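You operate a simulated robot arm through the tools that you are given. There is no shell and no other tool. Be economical: measure what you need, move in short steps, check, and stop when the job is done.

Carry out the task below with a simulated robot arm. There is one attempt and no reset: what you move stays moved.

TASK
Slide the clear cup along the top of the cake bench until it stands next to the full basket.
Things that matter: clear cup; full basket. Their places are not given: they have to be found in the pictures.

It is judged by the outcome, as a careful person would: the job done as asked, and still so three seconds after it is handed in. It fails if anything else is knocked over, pushed out of place, dropped, spilled or broken.

THE ROBOT
A 6-joint arm with a two-finger parallel gripper, fixed in place. Base frame: the origin is at the foot of the arm, x ahead of it, y to its left, z up; the work surface is at about z = 780. Lengths are in mm, angles in rad, forces in N, time in s.
With the tool pointing down near the work surface it reaches from about 260 to 680 mm from the base axis. Its first joint turns from -1.152 to 1.152 rad. Payload 2.9 kg.
Tool frame: the origin (TCP) lies between the finger pads and is the grasp point; the fingertips stand 30 mm ahead of it; z points along the fingers, y is the line along which they close. The gripper opens to 110 mm. The fingers are 20 mm wide and 10 mm thick; the gripper's body (48 by 112 mm) begins 55 mm behind the TCP.
Orientation is told as [roll, pitch, yaw] about the base's x, y, z axes, in that order, counted from this pose: with the fingers straight down and closing along the base's y, the tool's x points along the base's -x, its y along +y and its z along -z.

THE INTERFACE
- The arm moves only by the tool servo_tool. Its argument "plan" is a list of rows, each a list of 3 entries, a list of its own where there are three numbers: the turn, a rotation vector about the tool's x, y, z in rad, then the shift along the tool's x, y, z in mm, then the gripper command, from -1 (fully open) to 1 (shut), values between in proportion. In form: [[[ax, ay, az], [x, y, z], gripper], ...]. A call has 1 to 10 rows; each row is the pose to reach, as a shift and turn from the pose commanded when the call began, along the tool's axes at that moment. A row lasts 0.2 s, in which the tool goes at most 50 mm and 0.15 rad; a call with a longer step from one row to the next is refused whole, and so is a gripper value outside its range. A pose out of reach is approached as far as the arm can. The call stops where the force on the tool passes 40 N (or 10 N more than at its start, if that is more) or the arm is blocked; 0.2 s more then pass. The fingers move at their own pace (about 108 mm/s each) and stop on an object; they squeeze with about 39 N. The grip force told is the motor's: it shows also when the fingers shut on nothing. Time passes only in rows, and 0.2 s behind the last, so rows that repeat a pose let the fingers close. It gives the time, the measured TCP pose, the force on the tool (base axes), the opening and the grip force at its end, in the units of the frame above (readings bear some noise), and new pictures: "views" is both (left out), scene, wrist or none.
- Cameras (640 x 400 px; columns grow to the right, rows downward): "scene" is fixed at [75.2, 446.2, 1413.6]; the picture's right is [-0.73, -0.68, 0.00], its down [-0.25, 0.27, -0.93] and it looks along [0.63, -0.68, -0.37] (base axes); focal length 340 px, centre (320, 200). "wrist" rides on the gripper at [-36, 0, -57] in the tool frame; the picture's right is [0.00, -1.00, 0.00], its down [0.97, 0.00, -0.24] and it looks along [0.24, 0.00, 0.97] (tool axes); focal length 218 px, centre (320, 200).
- point_at(camera, pixels): for up to 12 pixels [column, row] of the newest picture of that camera ("zoom" is the newest enlarged one), the place [x, y, z] in the base frame of the surface seen there, good to about 2 mm, but the place of the scene camera against the robot may be out by one fixed shift of up to 25 mm in any direction. No time passes.
- zoom(camera, box): a new picture of the part [left, top, right, bottom] of that camera's present view, enlarged. No time passes.
- job_done(): hands the job in; it is judged then, once.

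Work in short steps. Measure before you move; look again where a grasp or a placing could have gone wrong, and mend it. You have 60 turns and 120 pictures in all, the two below and enlarged ones among them. Open the gripper and draw the arm clear of the work before you hand the job in, unless the task says otherwise; then end with one line.

The tools are called after "Emit:" by a JSON object that holds its "api" and its "payload". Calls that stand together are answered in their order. servo_tool: Moves the arm, as the interface text tells. Its arguments: {"type":"object","properties":{"plan":{"type":"array"},"views":{"type":"string","enum":["both","scene","wrist","none"]}},"required":["plan"]} The other tools are called the same way: point_at (camera, pixels) gives the place of the surface under pixels of a picture; zoom (camera, box) takes an enlarged picture of a part of a camera's view; job_done () hands the job in.

At the start:

```text
clock: 0.0
position: [466.1, -166.5, 1064.8]
ee_rot: [0.0, 0.001, 0.0]
wrist_force: [0.7, -0.3, -0.2]
width: 110.0
grasp_force: 0.0
```

scene: 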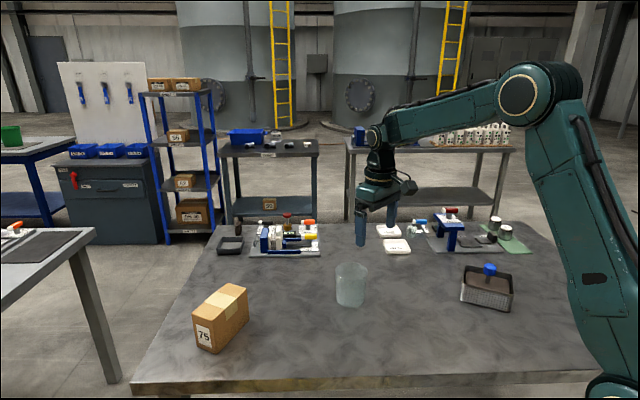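
wrist: 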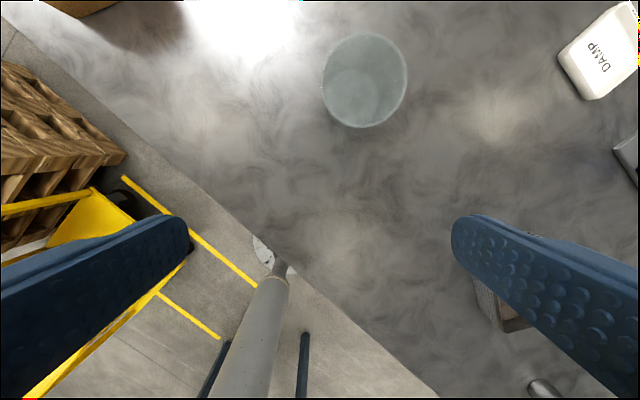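

The clear cup is near (350,285) in the scene and a filled basket near (487,288). There is also a dark tray at (230,245). I'll zoom in on both and measure.

Emit:
{"api": "zoom", "payload": {"camera": "scene", "box": [320, 200, 540, 337]}}

Emit:
{"api": "zoom", "payload": {"camera": "scene", "box": [200, 190, 360, 290]}}

Emit:
{"api": "point_at", "payload": {"camera": "scene", "pixels": [[350, 306], [350, 295], [334, 268], [367, 268], [350, 264], [462, 300], [508, 311], [466, 267], [513, 276], [489, 268], [400, 320], [485, 290]]}}

Emit:
{"api": "point_at", "payload": {"camera": "wrist", "pixels": [[364, 35], [364, 127], [323, 82], [406, 82], [365, 100], [330, 180], [500, 320], [515, 315]]}}

```text
2.91 times, centred on (430, 268) of scene
```

zoom: 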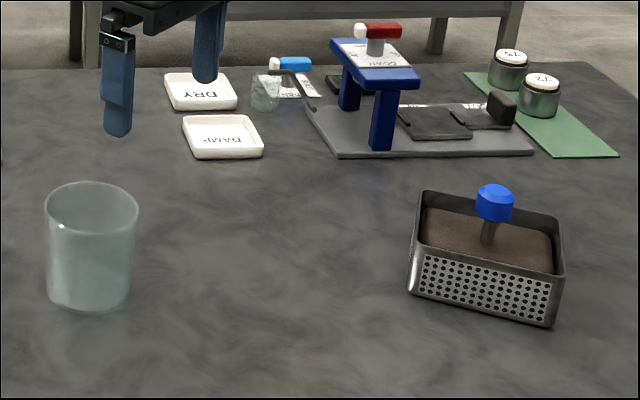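

```text
4.00 times, centred on (280, 240) of scene
```

zoom: 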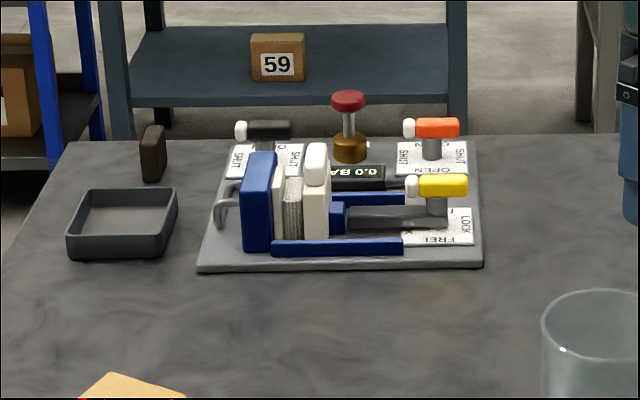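

```text
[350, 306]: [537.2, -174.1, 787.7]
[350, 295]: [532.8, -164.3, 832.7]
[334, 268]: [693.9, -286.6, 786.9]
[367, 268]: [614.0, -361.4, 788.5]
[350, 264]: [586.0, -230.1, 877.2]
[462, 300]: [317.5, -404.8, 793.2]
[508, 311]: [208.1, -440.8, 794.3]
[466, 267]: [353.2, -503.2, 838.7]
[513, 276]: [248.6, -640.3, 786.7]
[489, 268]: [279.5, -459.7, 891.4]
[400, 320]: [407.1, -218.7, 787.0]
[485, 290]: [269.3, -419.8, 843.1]
```

```text
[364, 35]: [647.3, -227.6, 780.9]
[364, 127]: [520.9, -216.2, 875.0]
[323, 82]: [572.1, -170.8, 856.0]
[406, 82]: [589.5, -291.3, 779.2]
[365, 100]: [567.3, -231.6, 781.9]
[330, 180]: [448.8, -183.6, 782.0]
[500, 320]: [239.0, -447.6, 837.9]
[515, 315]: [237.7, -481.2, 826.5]
```

Cup: centre about (566,-213), rim radius about 44, top at z≈876. Next I measure the basket's edges on an enlarged picture and check the small glassy thing at (411,232).

Emit:
{"api": "zoom", "payload": {"camera": "scene", "box": [372, 205, 452, 255]}}

Emit:
{"api": "zoom", "payload": {"camera": "scene", "box": [440, 250, 536, 310]}}

Emit:
{"api": "zoom", "payload": {"camera": "scene", "box": [318, 250, 382, 290]}}

```text
8.00 times, centred on (412, 230) of scene
```

zoom: 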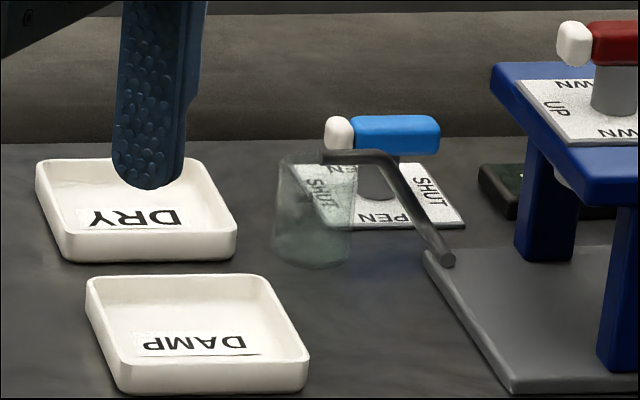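

```text
6.67 times, centred on (488, 280) of scene
```

zoom: 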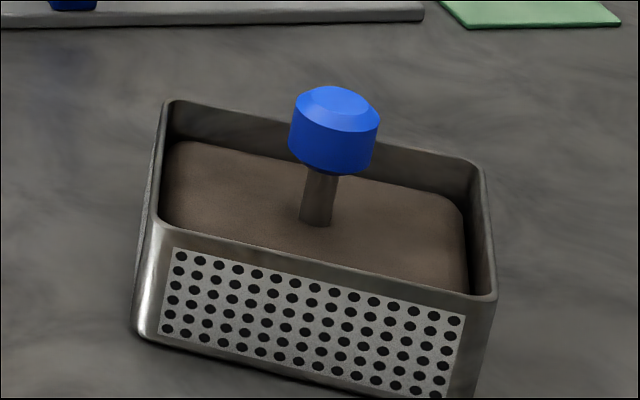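

```text
10.00 times, centred on (350, 270) of scene
```

zoom: 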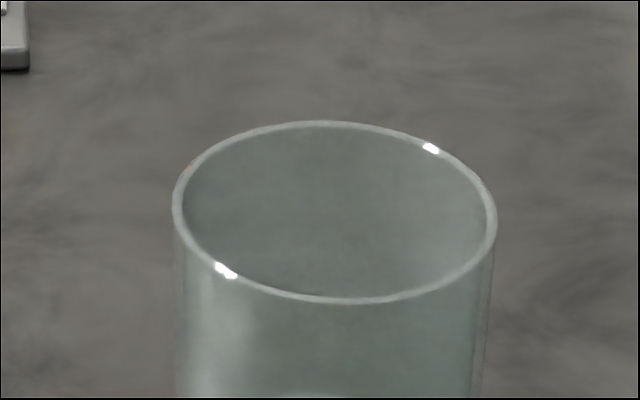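

The small beaker sits under a spout as part of the rig, so the large free-standing clear cup is the target. I'll re-zoom on the basket to get its corners.

Emit:
{"api": "zoom", "payload": {"camera": "scene", "box": [440, 255, 536, 315]}}

Emit:
{"api": "point_at", "payload": {"camera": "zoom", "pixels": [[140, 290], [160, 192], [170, 70], [485, 262], [480, 130], [455, 375], [155, 240], [300, 150], [335, 65], [152, 130], [325, 227]]}}

Emit:
{"api": "point_at", "payload": {"camera": "scene", "pixels": [[335.5, 271], [369.3, 271], [350, 279.8], [350, 262.4], [390, 247], [242, 320]]}}

Emit:
{"api": "point_at", "payload": {"camera": "wrist", "pixels": [[590, 95], [605, 50]]}}

```text
6.67 times, centred on (488, 285) of scene
```

zoom: 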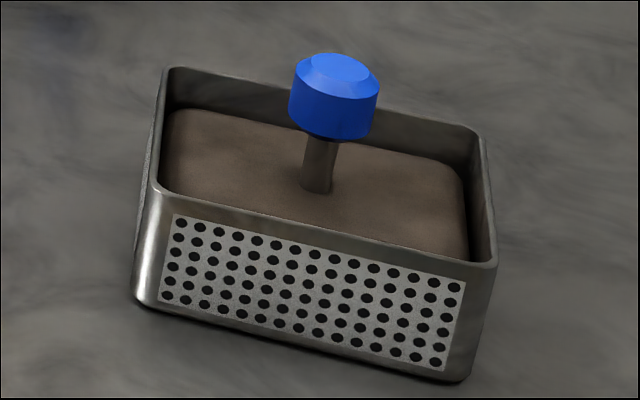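

```text
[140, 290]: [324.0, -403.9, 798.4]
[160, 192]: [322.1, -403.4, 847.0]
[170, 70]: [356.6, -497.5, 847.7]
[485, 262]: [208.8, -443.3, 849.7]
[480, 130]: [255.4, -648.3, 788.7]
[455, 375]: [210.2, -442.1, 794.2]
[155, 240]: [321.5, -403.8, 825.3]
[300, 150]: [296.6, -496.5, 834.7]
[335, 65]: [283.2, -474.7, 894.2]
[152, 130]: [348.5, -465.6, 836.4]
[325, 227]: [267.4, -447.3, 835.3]
```

```text
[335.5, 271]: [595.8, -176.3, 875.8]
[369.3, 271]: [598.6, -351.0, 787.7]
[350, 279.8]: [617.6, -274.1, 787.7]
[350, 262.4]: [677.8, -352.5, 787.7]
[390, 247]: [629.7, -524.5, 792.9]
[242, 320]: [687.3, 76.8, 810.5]
```

```text
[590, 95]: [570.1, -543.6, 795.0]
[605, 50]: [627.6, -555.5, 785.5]
```

Basket end face toward the cup runs from about (326,-403) to (358,-498), with the rim about 840 and knob about 887. I'll move above the cup, keeping high, and look again from the wrist.

Emit:
{"api": "servo_tool", "payload": {"plan": [[[0, 0, 0], [-35, -16, 20], -1], [[0, 0, 0], [-70, -32, 40], -1], [[0, 0, 0], [-100, -46.5, 60], -1], [[0, 0, 0], [-100, -46.5, 60], -1]]}}

```text
clock: 1.0
position: [565.9, -216.4, 1005.1]
ee_rot: [0.0, 0.0, 0.0]
wrist_force: [-0.1, 0.0, -0.1]
width: 110.0
grasp_force: 0.1
```

scene: 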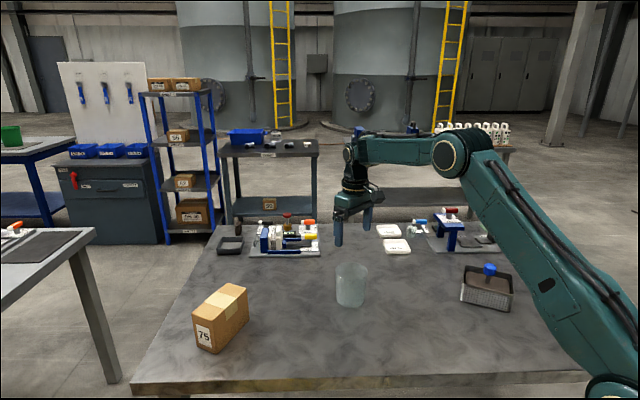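
wrist: 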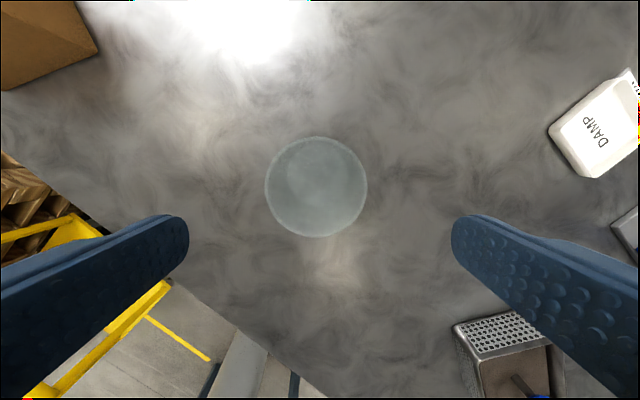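

The cup rim is centred at (316,187) in the wrist picture, which gives about (567,-213) and diameter about 89. I'll measure the basket in the wrist picture to find the scene offset.

Emit:
{"api": "point_at", "payload": {"camera": "wrist", "pixels": [[457, 327], [482, 360], [520, 316], [547, 343], [470, 395], [316, 235], [317, 140], [268, 187], [364, 187]]}}

Emit:
{"api": "zoom", "payload": {"camera": "wrist", "box": [430, 300, 590, 400]}}

```text
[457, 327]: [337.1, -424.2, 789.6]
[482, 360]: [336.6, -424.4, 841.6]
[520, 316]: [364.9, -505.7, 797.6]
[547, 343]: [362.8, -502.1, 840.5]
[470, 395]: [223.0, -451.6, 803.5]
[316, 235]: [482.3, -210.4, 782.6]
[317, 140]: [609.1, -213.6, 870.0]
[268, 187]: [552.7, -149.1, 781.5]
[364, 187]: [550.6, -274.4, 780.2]
```

```text
4.00 times, centred on (510, 350) of wrist
```

zoom: 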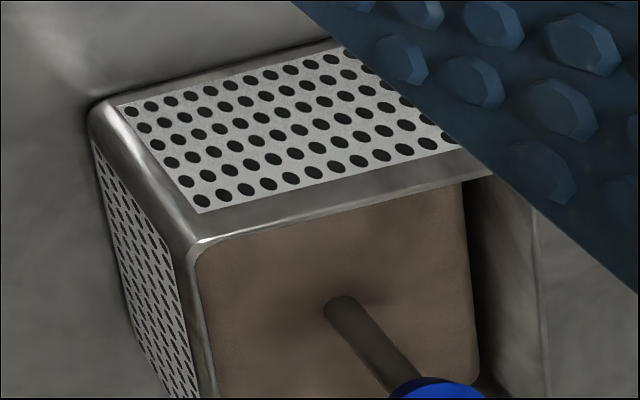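

The cup sits between the fingers, and the basket end face in the robot frame runs (335,-413) to (366,-505), a scene offset of about (+8,-8). I'll descend part way and check centring.

Emit:
{"api": "servo_tool", "payload": {"plan": [[[0, 0, 0], [-1, 0, 25], -1], [[0, 0, 0], [-1, 0, 50], -1], [[0, 0, 0], [-1, 0, 75], -1], [[0, 0, 0], [-1, 0, 80], -1], [[0, 0, 0], [-1, 0, 80], -1]]}}

```text
clock: 2.2
position: [566.3, -214.6, 924.6]
ee_rot: [0.0, 0.001, 0.0]
wrist_force: [0.1, 0.3, 0.8]
width: 109.9
grasp_force: 0.0
```

scene: 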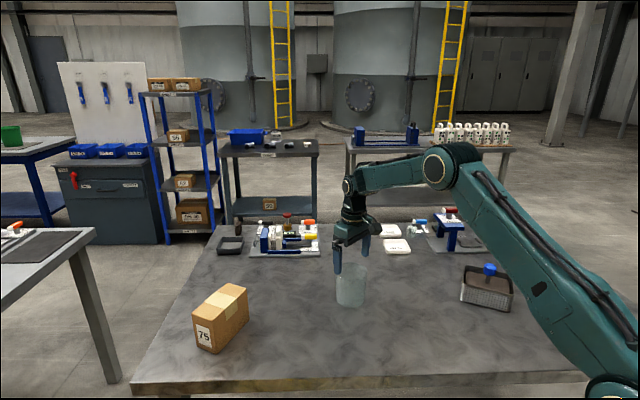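
wrist: 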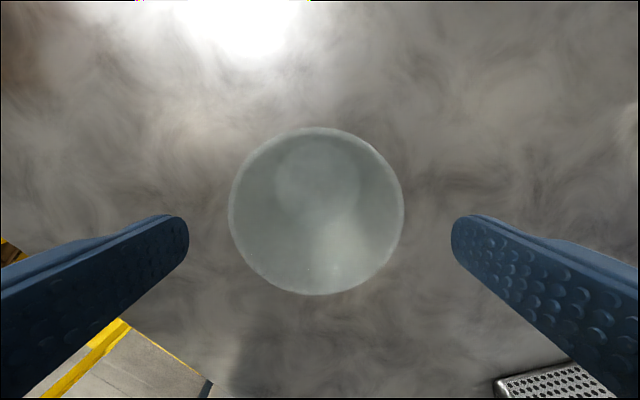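

The rim is centred at (316,211), so the cup is at about (569,-213) and the tool needs about 3 mm more in x. I'll descend around it to TCP z≈842.

Emit:
{"api": "servo_tool", "payload": {"plan": [[[0, 0, 0], [-3, 1, 15], -1], [[0, 0, 0], [-3, 1, 35], -1], [[0, 0, 0], [-3, 1, 55], -1], [[0, 0, 0], [-3, 1, 75], -1], [[0, 0, 0], [-3, 1, 83], -1], [[0, 0, 0], [-3, 1, 83], -1]]}}

```text
clock: 3.6
position: [569.5, -212.2, 841.9]
ee_rot: [0.0, -0.001, -0.001]
wrist_force: [-0.5, 0.0, -0.5]
width: 110.0
grasp_force: 0.0
```

scene: 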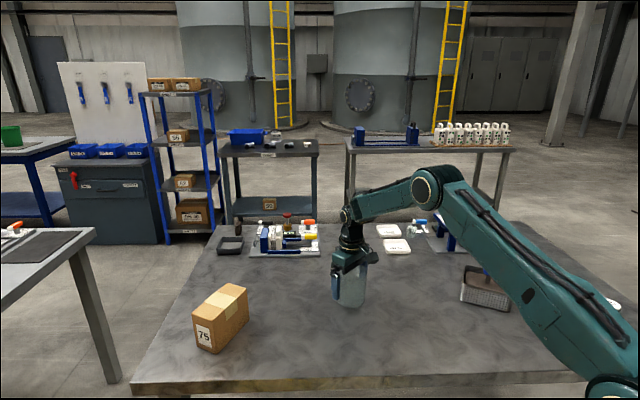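
wrist: 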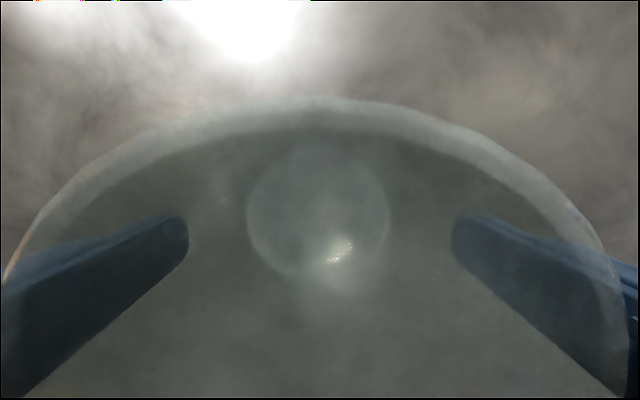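

The cup is between the fingers with no contact. I'll close gently in stages.

Emit:
{"api": "servo_tool", "payload": {"plan": [[[0, 0, 0], [0, 0, 0], -0.75], [[0, 0, 0], [0, 0, 0], -0.65], [[0, 0, 0], [0, 0, 0], -0.58], [[0, 0, 0], [0, 0, 0], -0.54], [[0, 0, 0], [0, 0, 0], -0.54]], "views": "wrist"}}

```text
clock: 4.8
position: [569.5, -212.8, 842.3]
ee_rot: [-0.001, 0.001, 0.0]
wrist_force: [-0.4, 0.8, -0.2]
width: 86.1
grasp_force: 10.2
```

wrist: 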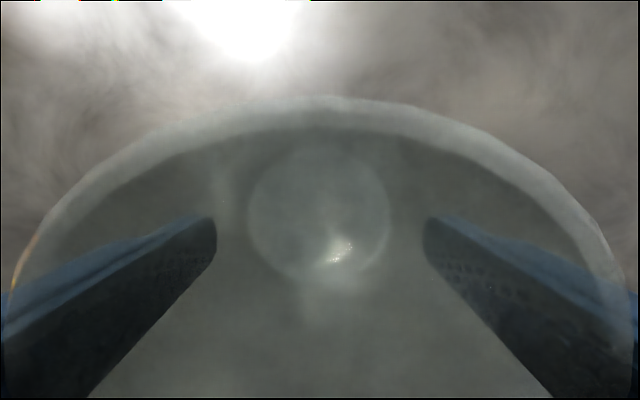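

Light contact: width 86, about 10 N. I'll start sliding slowly at constant height toward (406,-440).

Emit:
{"api": "servo_tool", "payload": {"plan": [[[0, 0, 0], [4, -6, 0], -0.54], [[0, 0, 0], [11, -15, 0], -0.54], [[0, 0, 0], [20, -28, 0], -0.54], [[0, 0, 0], [29, -41, 0], -0.54], [[0, 0, 0], [38, -53, 0], -0.54], [[0, 0, 0], [47, -65, 0], -0.54], [[0, 0, 0], [56, -78, 0], -0.54], [[0, 0, 0], [65, -91, 0], -0.54], [[0, 0, 0], [69, -96, 0], -0.54], [[0, 0, 0], [70, -97, 0], -0.54]]}}

```text
clock: 7.0
position: [499.6, -309.7, 842.0]
ee_rot: [-0.001, -0.001, 0.0]
wrist_force: [-0.8, 0.1, -0.7]
width: 85.8
grasp_force: 20.9
```

scene: 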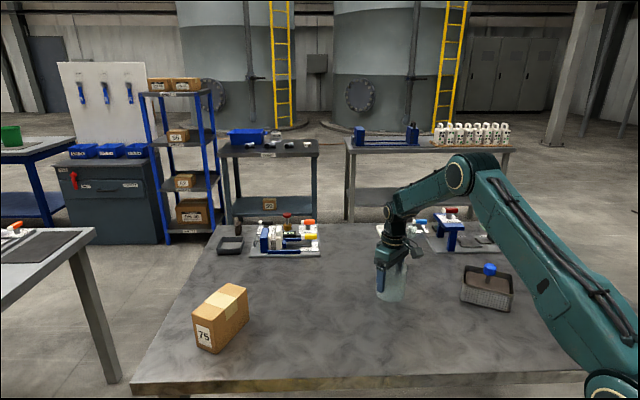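
wrist: 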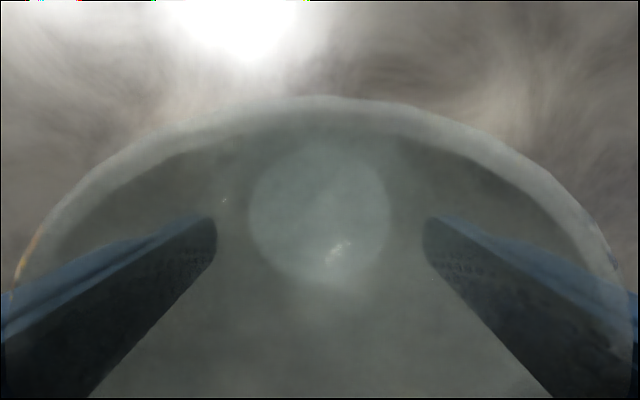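

The cup is following upright and still on the bench. I'll continue to about (440,-394).

Emit:
{"api": "servo_tool", "payload": {"plan": [[[0, 0, 0], [4, -6, 0], -0.54], [[0, 0, 0], [11, -15, 0], -0.54], [[0, 0, 0], [20, -28, 0], -0.54], [[0, 0, 0], [29, -41, 0], -0.54], [[0, 0, 0], [38, -53, 0], -0.54], [[0, 0, 0], [47, -65, 0], -0.54], [[0, 0, 0], [55, -77, 0], -0.54], [[0, 0, 0], [59, -83, 0], -0.54], [[0, 0, 0], [60, -84, 0], -0.54]]}}

```text
clock: 9.0
position: [439.2, -394.5, 842.8]
ee_rot: [0.0, 0.0, 0.0]
wrist_force: [-0.1, 0.0, -0.8]
width: 85.7
grasp_force: 1.0
```

scene: 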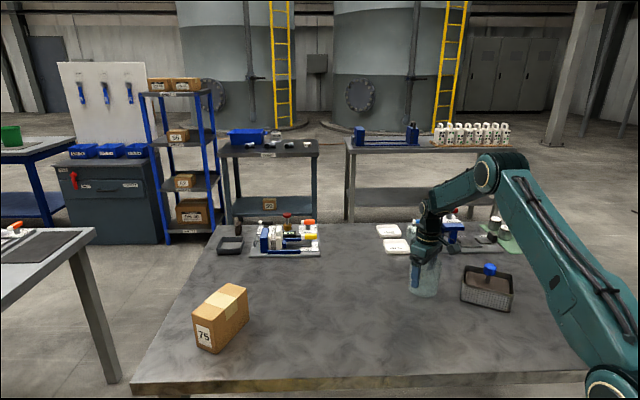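
wrist: 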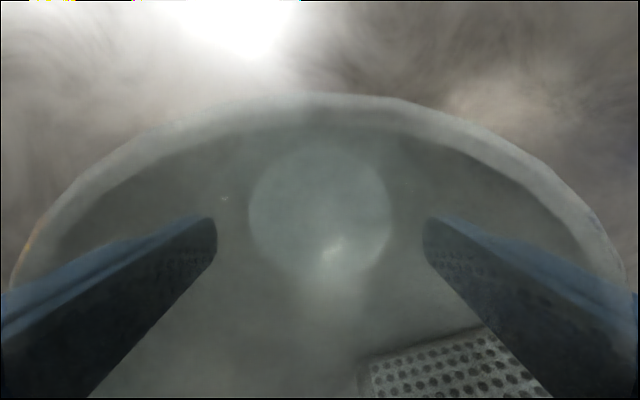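

On course. A final slide of about (-32,-46) should leave about a 15 mm gap to the basket's end face.

Emit:
{"api": "servo_tool", "payload": {"plan": [[[0, 0, 0], [4, -6, 0], -0.54], [[0, 0, 0], [10, -14, 0], -0.54], [[0, 0, 0], [16, -23, 0], -0.54], [[0, 0, 0], [22, -32, 0], -0.54], [[0, 0, 0], [28, -40, 0], -0.54], [[0, 0, 0], [32, -46, 0], -0.54], [[0, 0, 0], [32, -46, 0], -0.54]]}}

Emit:
{"api": "zoom", "payload": {"camera": "scene", "box": [390, 210, 550, 310]}}

```text
clock: 10.6
position: [407.5, -439.4, 842.7]
ee_rot: [-0.001, -0.001, 0.0]
wrist_force: [0.4, -0.1, -0.5]
width: 85.5
grasp_force: 1.0
```

scene: 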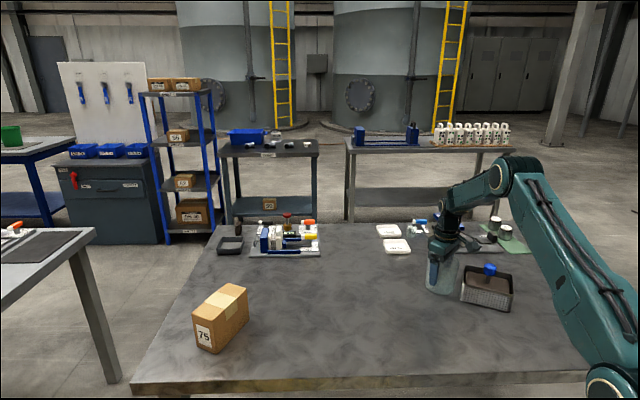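
wrist: 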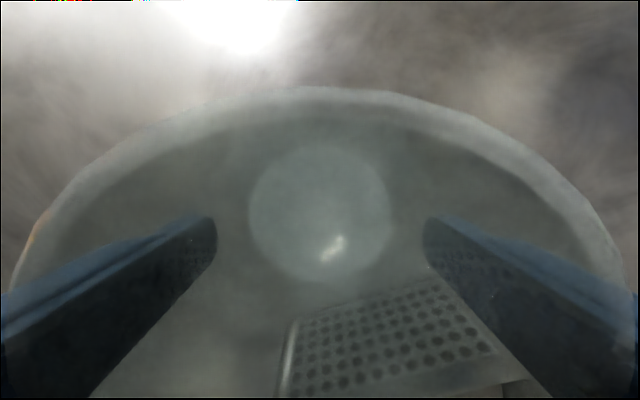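

```text
4.00 times, centred on (470, 260) of scene
```

zoom: 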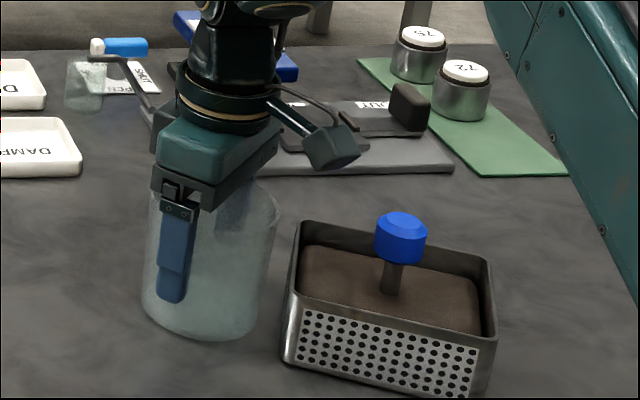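

The cup stands upright with a small gap to the basket. I'll open slowly, with room on both sides, then lift straight up.

Emit:
{"api": "servo_tool", "payload": {"plan": [[[0, 0, 0], [0, 0, 0], -0.65], [[0, 0, 0], [0, 0, 0], -0.8], [[0, 0, 0], [0, 0, 0], -1], [[0, 0, 0], [0, 0, 0], -1], [[0, 0, 0], [0, 0, -10], -1], [[0, 0, 0], [0, 0, -30], -1], [[0, 0, 0], [0, 0, -60], -1], [[0, 0, 0], [0, 0, -95], -1], [[0, 0, 0], [0, 0, -130], -1], [[0, 0, 0], [0, 0, -150], -1]]}}

```text
clock: 12.8
position: [410.3, -440.0, 994.2]
ee_rot: [0.002, 0.0, 0.0]
wrist_force: [-0.4, 0.1, 0.0]
width: 110.0
grasp_force: 0.0
```

scene: 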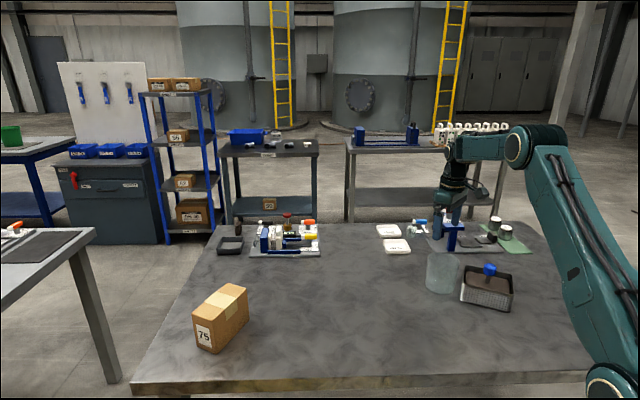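
wrist: 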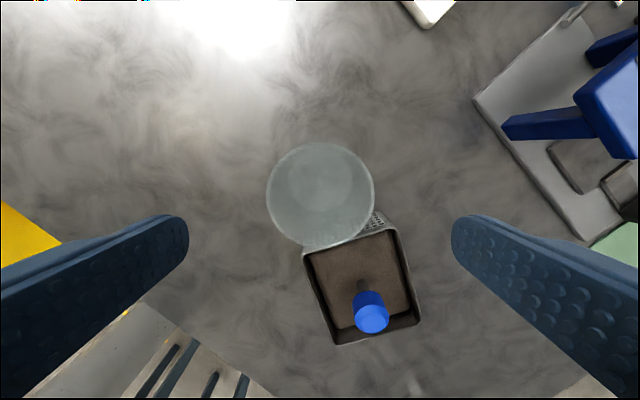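

The cup is released, upright beside the basket, and the basket has not moved. I'll draw the arm clear.

Emit:
{"api": "servo_tool", "payload": {"plan": [[[0, 0, 0], [-5, 20, -25], -1], [[0, 0, 0], [-15, 60, -50], -1], [[0, 0, 0], [-25, 100, -70], -1], [[0, 0, 0], [-35, 140, -70], -1], [[0, 0, 0], [-45, 180, -70], -1], [[0, 0, 0], [-55, 220, -70], -1], [[0, 0, 0], [-55, 250, -70], -1], [[0, 0, 0], [-55, 250, -70], -1]], "views": "scene"}}

Emit:
{"api": "zoom", "payload": {"camera": "scene", "box": [390, 220, 534, 310]}}

```text
clock: 14.6
position: [463.4, -189.2, 1063.7]
ee_rot: [-0.001, -0.001, 0.0]
wrist_force: [-0.1, 0.1, 0.3]
width: 110.1
grasp_force: 0.0
```

scene: 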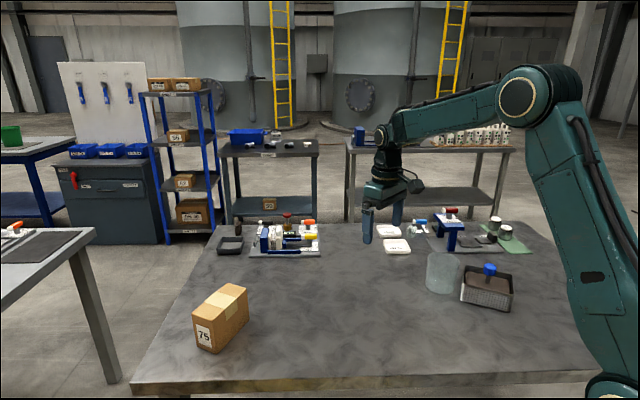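

```text
4.44 times, centred on (462, 265) of scene
```

zoom: 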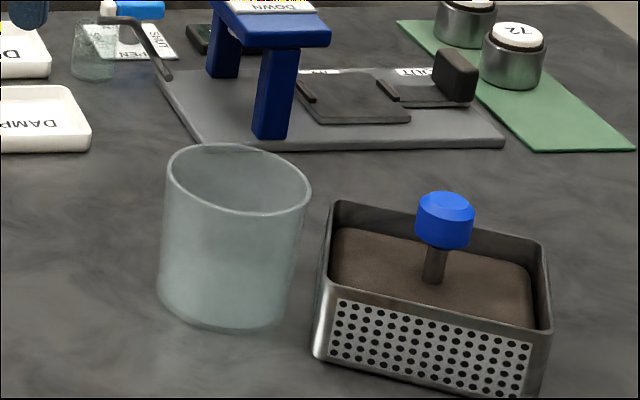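

The cup stands upright beside the basket, nothing else has moved, and the arm is clear, so I'm handing the job in.

Emit:
{"api": "job_done", "payload": {}}

```text
The job is handed in.
```

I slid the large clear cup along the bench, and it now stands upright about 15 mm from the end of the full basket, with the arm clear and nothing else moved.
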